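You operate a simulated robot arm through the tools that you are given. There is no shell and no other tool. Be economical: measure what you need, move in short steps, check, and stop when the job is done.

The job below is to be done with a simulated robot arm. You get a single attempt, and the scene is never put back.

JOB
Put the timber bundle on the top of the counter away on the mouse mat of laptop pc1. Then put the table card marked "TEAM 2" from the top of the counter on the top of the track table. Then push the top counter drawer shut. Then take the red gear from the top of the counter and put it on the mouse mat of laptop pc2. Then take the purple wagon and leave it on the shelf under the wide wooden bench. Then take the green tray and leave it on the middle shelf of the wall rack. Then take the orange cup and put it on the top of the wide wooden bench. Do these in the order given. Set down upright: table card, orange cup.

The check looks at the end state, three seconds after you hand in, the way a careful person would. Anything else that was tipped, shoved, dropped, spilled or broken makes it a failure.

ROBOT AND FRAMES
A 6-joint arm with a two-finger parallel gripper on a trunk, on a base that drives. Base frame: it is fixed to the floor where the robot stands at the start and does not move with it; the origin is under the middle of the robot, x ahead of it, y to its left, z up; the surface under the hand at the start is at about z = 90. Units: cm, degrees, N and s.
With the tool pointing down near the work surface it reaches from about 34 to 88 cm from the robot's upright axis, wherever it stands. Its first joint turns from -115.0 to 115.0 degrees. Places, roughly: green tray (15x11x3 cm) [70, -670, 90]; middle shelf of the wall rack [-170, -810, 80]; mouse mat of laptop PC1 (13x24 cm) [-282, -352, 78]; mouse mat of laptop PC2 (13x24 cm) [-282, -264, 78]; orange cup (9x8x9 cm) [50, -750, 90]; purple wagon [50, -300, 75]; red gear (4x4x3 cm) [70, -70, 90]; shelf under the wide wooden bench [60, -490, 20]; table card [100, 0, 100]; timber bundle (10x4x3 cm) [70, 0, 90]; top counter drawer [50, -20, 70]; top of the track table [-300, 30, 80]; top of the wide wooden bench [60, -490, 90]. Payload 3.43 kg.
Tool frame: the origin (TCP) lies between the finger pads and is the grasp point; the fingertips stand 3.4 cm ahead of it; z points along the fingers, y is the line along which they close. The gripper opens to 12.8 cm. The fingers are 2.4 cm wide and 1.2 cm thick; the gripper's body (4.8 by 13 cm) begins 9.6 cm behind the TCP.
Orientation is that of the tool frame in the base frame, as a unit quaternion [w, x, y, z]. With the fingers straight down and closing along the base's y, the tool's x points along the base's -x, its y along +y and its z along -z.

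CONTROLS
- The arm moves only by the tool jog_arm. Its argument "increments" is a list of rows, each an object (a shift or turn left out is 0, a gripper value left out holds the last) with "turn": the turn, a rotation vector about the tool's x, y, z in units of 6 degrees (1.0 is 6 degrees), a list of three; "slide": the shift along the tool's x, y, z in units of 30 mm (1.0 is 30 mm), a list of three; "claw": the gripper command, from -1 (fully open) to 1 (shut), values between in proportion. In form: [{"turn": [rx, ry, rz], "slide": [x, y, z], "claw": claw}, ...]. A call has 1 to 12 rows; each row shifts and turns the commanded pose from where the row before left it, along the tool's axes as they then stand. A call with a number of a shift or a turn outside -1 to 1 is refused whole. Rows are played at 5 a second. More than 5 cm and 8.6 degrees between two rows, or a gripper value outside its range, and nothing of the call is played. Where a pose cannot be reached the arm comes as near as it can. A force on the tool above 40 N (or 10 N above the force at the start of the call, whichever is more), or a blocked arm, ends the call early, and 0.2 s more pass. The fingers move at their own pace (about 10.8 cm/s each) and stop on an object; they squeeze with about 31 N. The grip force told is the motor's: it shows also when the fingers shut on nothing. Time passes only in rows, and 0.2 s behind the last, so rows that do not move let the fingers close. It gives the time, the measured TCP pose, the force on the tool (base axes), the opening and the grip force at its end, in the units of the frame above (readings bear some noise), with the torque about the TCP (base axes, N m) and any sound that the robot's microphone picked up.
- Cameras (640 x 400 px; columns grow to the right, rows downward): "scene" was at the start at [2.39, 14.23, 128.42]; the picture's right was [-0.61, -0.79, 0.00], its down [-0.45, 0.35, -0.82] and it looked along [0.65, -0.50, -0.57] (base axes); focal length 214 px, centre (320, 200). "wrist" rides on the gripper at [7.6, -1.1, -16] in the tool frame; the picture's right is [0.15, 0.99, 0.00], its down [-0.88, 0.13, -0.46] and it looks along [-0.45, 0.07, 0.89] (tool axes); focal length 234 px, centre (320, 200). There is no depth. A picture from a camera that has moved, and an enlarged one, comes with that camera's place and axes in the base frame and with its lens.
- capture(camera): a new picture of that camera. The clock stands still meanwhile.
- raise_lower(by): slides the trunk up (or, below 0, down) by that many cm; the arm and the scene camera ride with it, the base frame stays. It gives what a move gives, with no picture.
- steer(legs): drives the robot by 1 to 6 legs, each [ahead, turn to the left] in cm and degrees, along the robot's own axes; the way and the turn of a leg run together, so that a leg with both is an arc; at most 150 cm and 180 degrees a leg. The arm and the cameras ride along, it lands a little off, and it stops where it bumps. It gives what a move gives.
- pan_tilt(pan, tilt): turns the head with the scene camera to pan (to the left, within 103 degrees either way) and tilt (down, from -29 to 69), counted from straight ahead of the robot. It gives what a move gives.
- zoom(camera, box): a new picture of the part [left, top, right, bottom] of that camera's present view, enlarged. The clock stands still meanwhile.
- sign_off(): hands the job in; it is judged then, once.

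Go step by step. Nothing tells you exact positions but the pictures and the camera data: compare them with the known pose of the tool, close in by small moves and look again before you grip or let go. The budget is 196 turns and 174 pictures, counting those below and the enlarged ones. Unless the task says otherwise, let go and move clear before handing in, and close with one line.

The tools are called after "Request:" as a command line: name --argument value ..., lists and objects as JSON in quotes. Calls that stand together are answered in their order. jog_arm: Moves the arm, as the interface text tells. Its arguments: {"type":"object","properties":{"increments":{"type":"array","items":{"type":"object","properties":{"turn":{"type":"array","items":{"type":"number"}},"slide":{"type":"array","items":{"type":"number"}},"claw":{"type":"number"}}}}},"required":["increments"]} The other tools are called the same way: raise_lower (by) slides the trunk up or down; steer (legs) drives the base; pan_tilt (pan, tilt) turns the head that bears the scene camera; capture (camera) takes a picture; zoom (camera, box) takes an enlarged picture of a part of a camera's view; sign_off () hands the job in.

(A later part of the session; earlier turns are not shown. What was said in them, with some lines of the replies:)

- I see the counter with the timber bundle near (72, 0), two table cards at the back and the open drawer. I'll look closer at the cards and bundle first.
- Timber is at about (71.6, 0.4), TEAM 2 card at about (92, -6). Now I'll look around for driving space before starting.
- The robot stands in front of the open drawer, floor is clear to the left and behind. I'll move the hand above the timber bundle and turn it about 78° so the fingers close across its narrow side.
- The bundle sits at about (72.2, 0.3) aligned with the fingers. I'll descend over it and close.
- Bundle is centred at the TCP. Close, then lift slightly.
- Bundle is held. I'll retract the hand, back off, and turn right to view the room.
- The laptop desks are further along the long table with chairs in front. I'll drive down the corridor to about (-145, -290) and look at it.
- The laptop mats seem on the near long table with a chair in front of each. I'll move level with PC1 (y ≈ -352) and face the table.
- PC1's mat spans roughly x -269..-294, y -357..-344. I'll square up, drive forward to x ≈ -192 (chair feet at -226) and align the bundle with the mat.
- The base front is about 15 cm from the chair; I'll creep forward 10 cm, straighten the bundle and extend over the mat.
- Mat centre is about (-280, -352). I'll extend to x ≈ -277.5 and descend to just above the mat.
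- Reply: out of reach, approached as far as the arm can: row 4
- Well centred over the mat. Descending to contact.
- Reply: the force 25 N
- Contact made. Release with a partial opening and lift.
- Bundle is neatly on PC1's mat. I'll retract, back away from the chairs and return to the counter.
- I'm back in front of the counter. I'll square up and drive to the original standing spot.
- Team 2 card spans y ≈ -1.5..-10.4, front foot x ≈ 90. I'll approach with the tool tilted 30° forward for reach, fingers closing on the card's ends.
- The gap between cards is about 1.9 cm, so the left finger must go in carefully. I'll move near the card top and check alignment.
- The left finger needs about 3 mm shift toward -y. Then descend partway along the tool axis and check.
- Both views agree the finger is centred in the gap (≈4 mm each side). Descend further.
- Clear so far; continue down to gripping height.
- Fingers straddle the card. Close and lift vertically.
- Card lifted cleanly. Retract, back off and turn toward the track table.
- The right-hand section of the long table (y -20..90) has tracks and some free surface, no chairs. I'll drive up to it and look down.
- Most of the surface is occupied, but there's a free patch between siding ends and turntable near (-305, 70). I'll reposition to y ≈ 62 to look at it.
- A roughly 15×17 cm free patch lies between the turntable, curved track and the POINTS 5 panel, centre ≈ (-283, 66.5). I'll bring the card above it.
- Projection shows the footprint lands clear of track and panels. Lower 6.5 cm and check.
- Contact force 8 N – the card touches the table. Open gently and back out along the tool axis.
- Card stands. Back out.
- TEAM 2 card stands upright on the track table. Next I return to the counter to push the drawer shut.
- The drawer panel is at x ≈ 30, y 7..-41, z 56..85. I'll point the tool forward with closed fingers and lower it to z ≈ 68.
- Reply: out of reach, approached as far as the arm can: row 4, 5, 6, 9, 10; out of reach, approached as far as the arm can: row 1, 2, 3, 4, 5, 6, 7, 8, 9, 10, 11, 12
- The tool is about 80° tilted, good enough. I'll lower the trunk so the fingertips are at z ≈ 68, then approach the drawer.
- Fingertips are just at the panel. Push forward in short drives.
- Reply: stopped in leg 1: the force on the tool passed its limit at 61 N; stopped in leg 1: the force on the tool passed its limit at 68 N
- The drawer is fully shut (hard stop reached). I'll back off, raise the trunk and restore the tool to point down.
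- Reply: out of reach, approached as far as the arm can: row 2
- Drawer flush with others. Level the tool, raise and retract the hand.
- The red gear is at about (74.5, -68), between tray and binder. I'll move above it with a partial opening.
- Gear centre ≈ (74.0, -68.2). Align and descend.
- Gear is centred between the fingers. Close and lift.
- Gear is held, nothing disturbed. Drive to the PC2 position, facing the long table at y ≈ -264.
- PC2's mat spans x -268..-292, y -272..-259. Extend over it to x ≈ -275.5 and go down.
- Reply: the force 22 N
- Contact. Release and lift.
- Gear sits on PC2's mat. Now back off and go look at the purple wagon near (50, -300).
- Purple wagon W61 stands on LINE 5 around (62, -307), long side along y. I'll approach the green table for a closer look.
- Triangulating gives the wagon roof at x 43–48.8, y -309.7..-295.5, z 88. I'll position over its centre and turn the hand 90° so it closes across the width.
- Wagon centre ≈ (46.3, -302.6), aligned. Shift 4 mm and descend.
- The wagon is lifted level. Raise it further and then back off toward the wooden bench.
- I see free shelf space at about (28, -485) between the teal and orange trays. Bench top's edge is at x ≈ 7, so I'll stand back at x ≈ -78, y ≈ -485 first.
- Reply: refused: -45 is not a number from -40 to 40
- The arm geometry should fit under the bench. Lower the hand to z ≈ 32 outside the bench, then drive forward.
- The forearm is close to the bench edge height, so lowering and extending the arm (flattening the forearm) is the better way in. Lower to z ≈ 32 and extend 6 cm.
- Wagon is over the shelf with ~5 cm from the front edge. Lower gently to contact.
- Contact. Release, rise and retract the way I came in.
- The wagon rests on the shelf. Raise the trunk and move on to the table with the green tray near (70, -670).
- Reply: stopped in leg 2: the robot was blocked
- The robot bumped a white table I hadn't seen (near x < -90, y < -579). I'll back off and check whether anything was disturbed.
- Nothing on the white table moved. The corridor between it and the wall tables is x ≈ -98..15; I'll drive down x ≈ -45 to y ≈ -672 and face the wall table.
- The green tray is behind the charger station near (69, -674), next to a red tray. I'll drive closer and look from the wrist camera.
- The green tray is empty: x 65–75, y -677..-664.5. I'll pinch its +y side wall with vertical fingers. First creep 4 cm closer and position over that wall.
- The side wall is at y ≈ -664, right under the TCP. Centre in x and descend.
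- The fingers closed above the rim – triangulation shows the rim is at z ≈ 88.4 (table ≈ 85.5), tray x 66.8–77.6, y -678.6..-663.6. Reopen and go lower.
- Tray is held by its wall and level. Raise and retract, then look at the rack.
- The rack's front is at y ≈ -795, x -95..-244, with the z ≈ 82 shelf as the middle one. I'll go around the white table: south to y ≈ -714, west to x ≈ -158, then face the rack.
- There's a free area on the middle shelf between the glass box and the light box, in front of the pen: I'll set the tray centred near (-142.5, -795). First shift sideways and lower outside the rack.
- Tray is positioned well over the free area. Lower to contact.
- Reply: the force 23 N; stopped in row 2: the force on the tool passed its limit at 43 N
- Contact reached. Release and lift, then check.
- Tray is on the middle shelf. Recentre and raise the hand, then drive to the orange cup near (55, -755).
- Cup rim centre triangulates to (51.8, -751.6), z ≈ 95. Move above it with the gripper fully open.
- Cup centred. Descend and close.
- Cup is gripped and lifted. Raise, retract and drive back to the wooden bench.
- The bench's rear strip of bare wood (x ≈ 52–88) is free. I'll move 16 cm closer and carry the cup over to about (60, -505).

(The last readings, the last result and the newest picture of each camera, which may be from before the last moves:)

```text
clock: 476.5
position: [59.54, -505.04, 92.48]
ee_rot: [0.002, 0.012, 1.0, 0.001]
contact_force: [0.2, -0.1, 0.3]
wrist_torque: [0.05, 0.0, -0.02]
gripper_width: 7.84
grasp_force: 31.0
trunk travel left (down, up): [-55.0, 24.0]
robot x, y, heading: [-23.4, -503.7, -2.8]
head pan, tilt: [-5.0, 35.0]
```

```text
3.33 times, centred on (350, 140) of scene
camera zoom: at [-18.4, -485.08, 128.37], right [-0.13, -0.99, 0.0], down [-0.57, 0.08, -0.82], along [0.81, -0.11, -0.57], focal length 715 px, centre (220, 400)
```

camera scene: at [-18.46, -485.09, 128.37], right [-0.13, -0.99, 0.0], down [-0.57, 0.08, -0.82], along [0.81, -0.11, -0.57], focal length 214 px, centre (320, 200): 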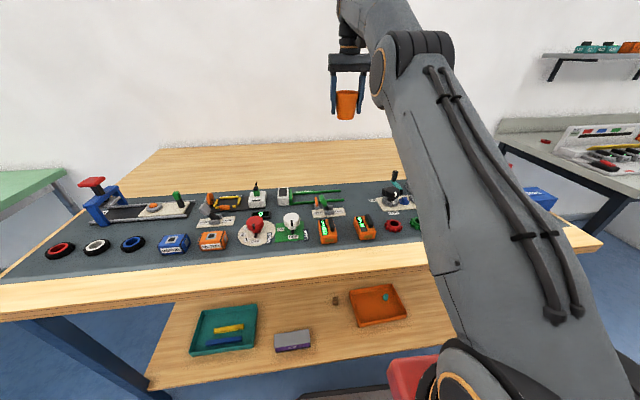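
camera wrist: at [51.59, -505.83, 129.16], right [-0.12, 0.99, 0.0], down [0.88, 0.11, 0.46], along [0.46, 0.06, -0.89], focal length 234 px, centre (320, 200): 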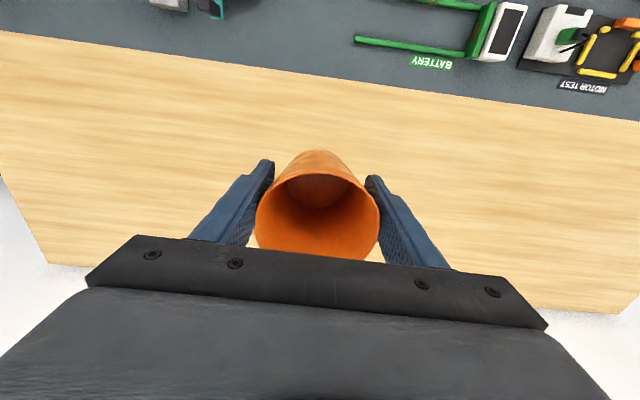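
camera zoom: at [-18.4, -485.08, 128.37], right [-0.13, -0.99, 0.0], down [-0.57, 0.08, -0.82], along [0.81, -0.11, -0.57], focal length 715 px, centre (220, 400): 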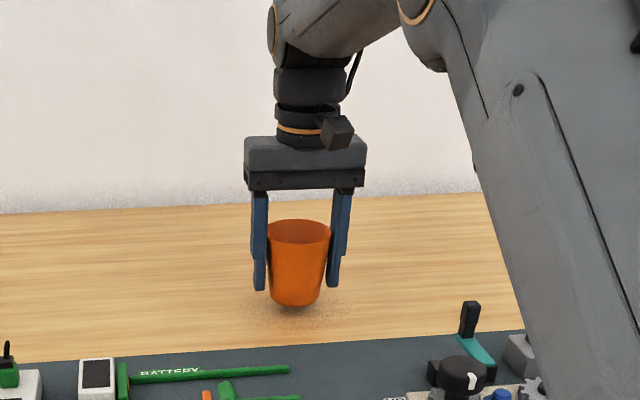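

Still a small gap; continue in tiny steps until contact.

Request:
jog_arm --increments '[{"slide": [0, 0, 0.1]}, {"slide": [0, 0, 0.1]}, {"slide": [0, 0, 0]}]'

Request:
jog_arm --increments '[{"slide": [0, 0, 0.08]}, {"slide": [0, 0, 0]}]'

Request:
jog_arm --increments '[{"slide": [0, 0, 0.08]}, {"slide": [0, 0, 0]}]'

```text
clock: 477.3
position: [59.54, -505.2, 91.99]
ee_rot: [0.003, 0.012, 1.0, 0.002]
contact_force: [-0.6, 0.8, -0.3]
wrist_torque: [-0.01, -0.02, 0.05]
gripper_width: 7.84
grasp_force: 30.9
trunk travel left (down, up): [-55.0, 24.0]
robot x, y, heading: [-23.69, -503.91, -3.0]
head pan, tilt: [-5.0, 35.0]
```

```text
clock: 477.9
position: [59.49, -505.18, 91.93]
ee_rot: [0.002, 0.014, 1.0, 0.001]
contact_force: [0.0, 0.3, -0.6]
wrist_torque: [-0.02, 0.0, 0.03]
gripper_width: 7.85
grasp_force: 30.7
trunk travel left (down, up): [-55.0, 24.0]
robot x, y, heading: [-23.4, -503.95, -2.8]
head pan, tilt: [-5.0, 35.0]
```

```text
clock: 478.5
position: [59.5, -505.02, 91.52]
ee_rot: [0.002, 0.013, 1.0, 0.0]
contact_force: [-0.7, 0.2, -0.2]
wrist_torque: [0.01, -0.03, -0.03]
gripper_width: 7.81
grasp_force: 30.7
trunk travel left (down, up): [-55.0, 24.0]
robot x, y, heading: [-23.64, -503.5, -3.1]
head pan, tilt: [-5.0, 35.0]
```

Request:
jog_arm --increments '[{"slide": [0, 0, 0.1]}, {"slide": [0, 0, 0]}]'

Request:
jog_arm --increments '[{"slide": [0, 0, 0.1]}, {"slide": [0, 0, 0]}]'

Request:
zoom --camera "scene" --box '[300, 120, 400, 200]'

```text
clock: 479.1
position: [59.5, -505.13, 91.16]
ee_rot: [0.002, 0.012, 1.0, 0.001]
contact_force: [0.1, -0.7, -0.6]
wrist_torque: [0.0, -0.01, -0.01]
gripper_width: 7.81
grasp_force: 30.5
trunk travel left (down, up): [-55.0, 24.0]
robot x, y, heading: [-23.17, -503.58, -2.9]
head pan, tilt: [-5.0, 35.0]
```

```text
clock: 479.7
position: [59.48, -505.24, 91.07]
ee_rot: [0.003, 0.012, 1.0, 0.001]
contact_force: [0.3, -0.3, 12.3]
wrist_torque: [0.29, -0.08, 0.0]
gripper_width: 7.82
grasp_force: 30.6
trunk travel left (down, up): [-55.0, 24.0]
robot x, y, heading: [-23.51, -503.94, -2.7]
head pan, tilt: [-5.0, 35.0]
```

```text
5.00 times, centred on (350, 160) of scene
camera zoom: at [-18.46, -485.09, 128.38], right [-0.13, -0.99, 0.0], down [-0.57, 0.08, -0.82], along [0.81, -0.11, -0.57], focal length 1072 px, centre (170, 400)
```

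zoom: 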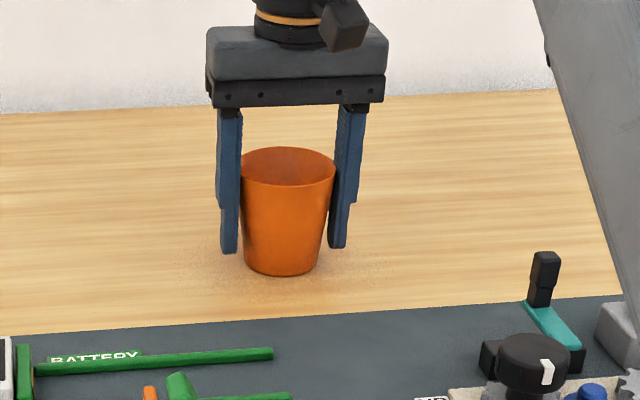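

Contact, cup upright. Open gently and lift away.

Request:
jog_arm --increments '[{"slide": [0, 0, -0.03]}, {"claw": -0.4}, {"claw": -0.8}, {"claw": -0.9}, {"slide": [0, 0, -0.5]}, {"slide": [0, 0, -0.9]}, {"slide": [0, 0, -0.9]}, {"slide": [0, 0, -0.9]}, {"slide": [0, 0, -0.9]}, {"slide": [0, 0, -0.9]}, {"slide": [0, 0, -0.9]}, {"slide": [0.5, 0, -0.9]}]'

Request:
capture --camera "scene"

Request:
jog_arm --increments '[{"slide": [0.9, 0, 0]}, {"slide": [0.9, 0, 0]}, {"slide": [0.9, 0, 0]}, {"slide": [0.9, 0, 0]}, {"slide": [0.9, 0, 0]}, {"slide": [0.9, 0, 0]}, {"slide": [0.9, 0, 0]}, {"slide": [0.9, 0, 0]}]'

Request:
steer --legs '[[-35, 0]]'

Request:
capture --camera "scene"

```text
clock: 482.3
position: [58.04, -505.0, 111.3]
ee_rot: [0.001, 0.012, 1.0, 0.0]
contact_force: [0.6, -0.6, -1.0]
wrist_torque: [-0.04, 0.03, -0.01]
gripper_width: 12.19
grasp_force: 0.1
trunk travel left (down, up): [-55.0, 24.0]
robot x, y, heading: [-23.41, -503.73, -2.5]
head pan, tilt: [-5.0, 35.0]
```

```text
11 pictures are left
camera scene: at [-18.36, -485.08, 128.37], right [-0.13, -0.99, 0.0], down [-0.57, 0.08, -0.82], along [0.81, -0.11, -0.57], focal length 214 px, centre (320, 200)
```

scene: 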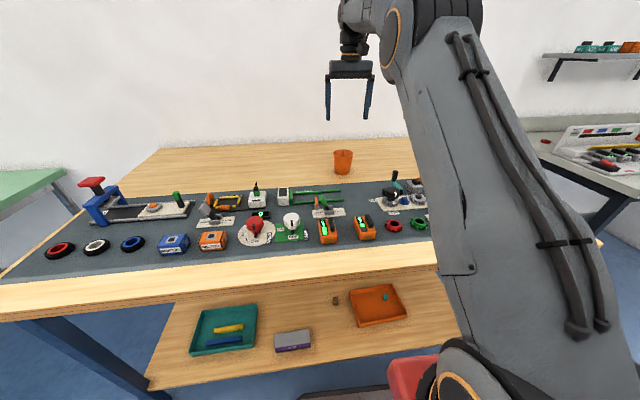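

```text
clock: 484.1
position: [36.47, -504.38, 111.21]
ee_rot: [0.001, 0.011, 1.0, 0.0]
contact_force: [1.1, 0.5, -1.6]
wrist_torque: [0.01, 0.03, -0.01]
gripper_width: 12.17
grasp_force: 0.2
trunk travel left (down, up): [-55.0, 24.0]
robot x, y, heading: [-23.39, -503.77, -2.6]
head pan, tilt: [-5.0, 35.0]
```

```text
clock: 486.4
position: [1.03, -503.11, 111.28]
ee_rot: [0.002, 0.017, 1.0, 0.001]
contact_force: [0.7, 0.5, -0.3]
wrist_torque: [0.0, 0.0, -0.01]
gripper_width: 12.15
grasp_force: 0.1
trunk travel left (down, up): [-55.0, 24.0]
robot x, y, heading: [-59.04, -501.87, -3.1]
head pan, tilt: [-5.0, 35.0]
```

```text
10 pictures are left
camera scene: at [-53.66, -483.31, 128.37], right [-0.14, -0.99, 0.0], down [-0.57, 0.08, -0.82], along [0.81, -0.12, -0.57], focal length 214 px, centre (320, 200)
```

scene: 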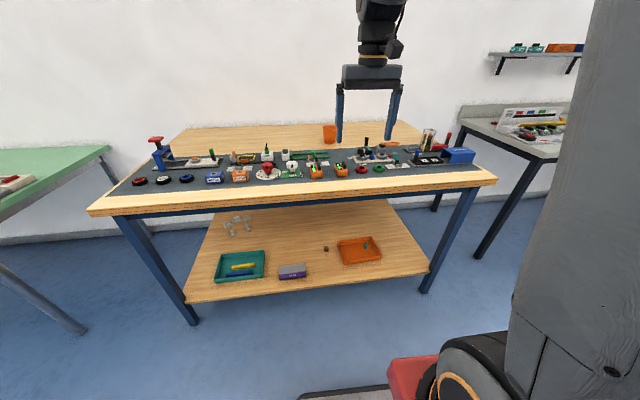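

The cup stands upright on the bench, the wagon is on its shelf, and the hand is clear. Everything else was checked as it was placed, so I'm handing in.

Request:
sign_off

```text
The job is handed in.
```

All seven steps are done in the order given and the job is handed in; on the way to the green tray the robot base bumped the white table, but nothing on it looked disturbed when I checked.
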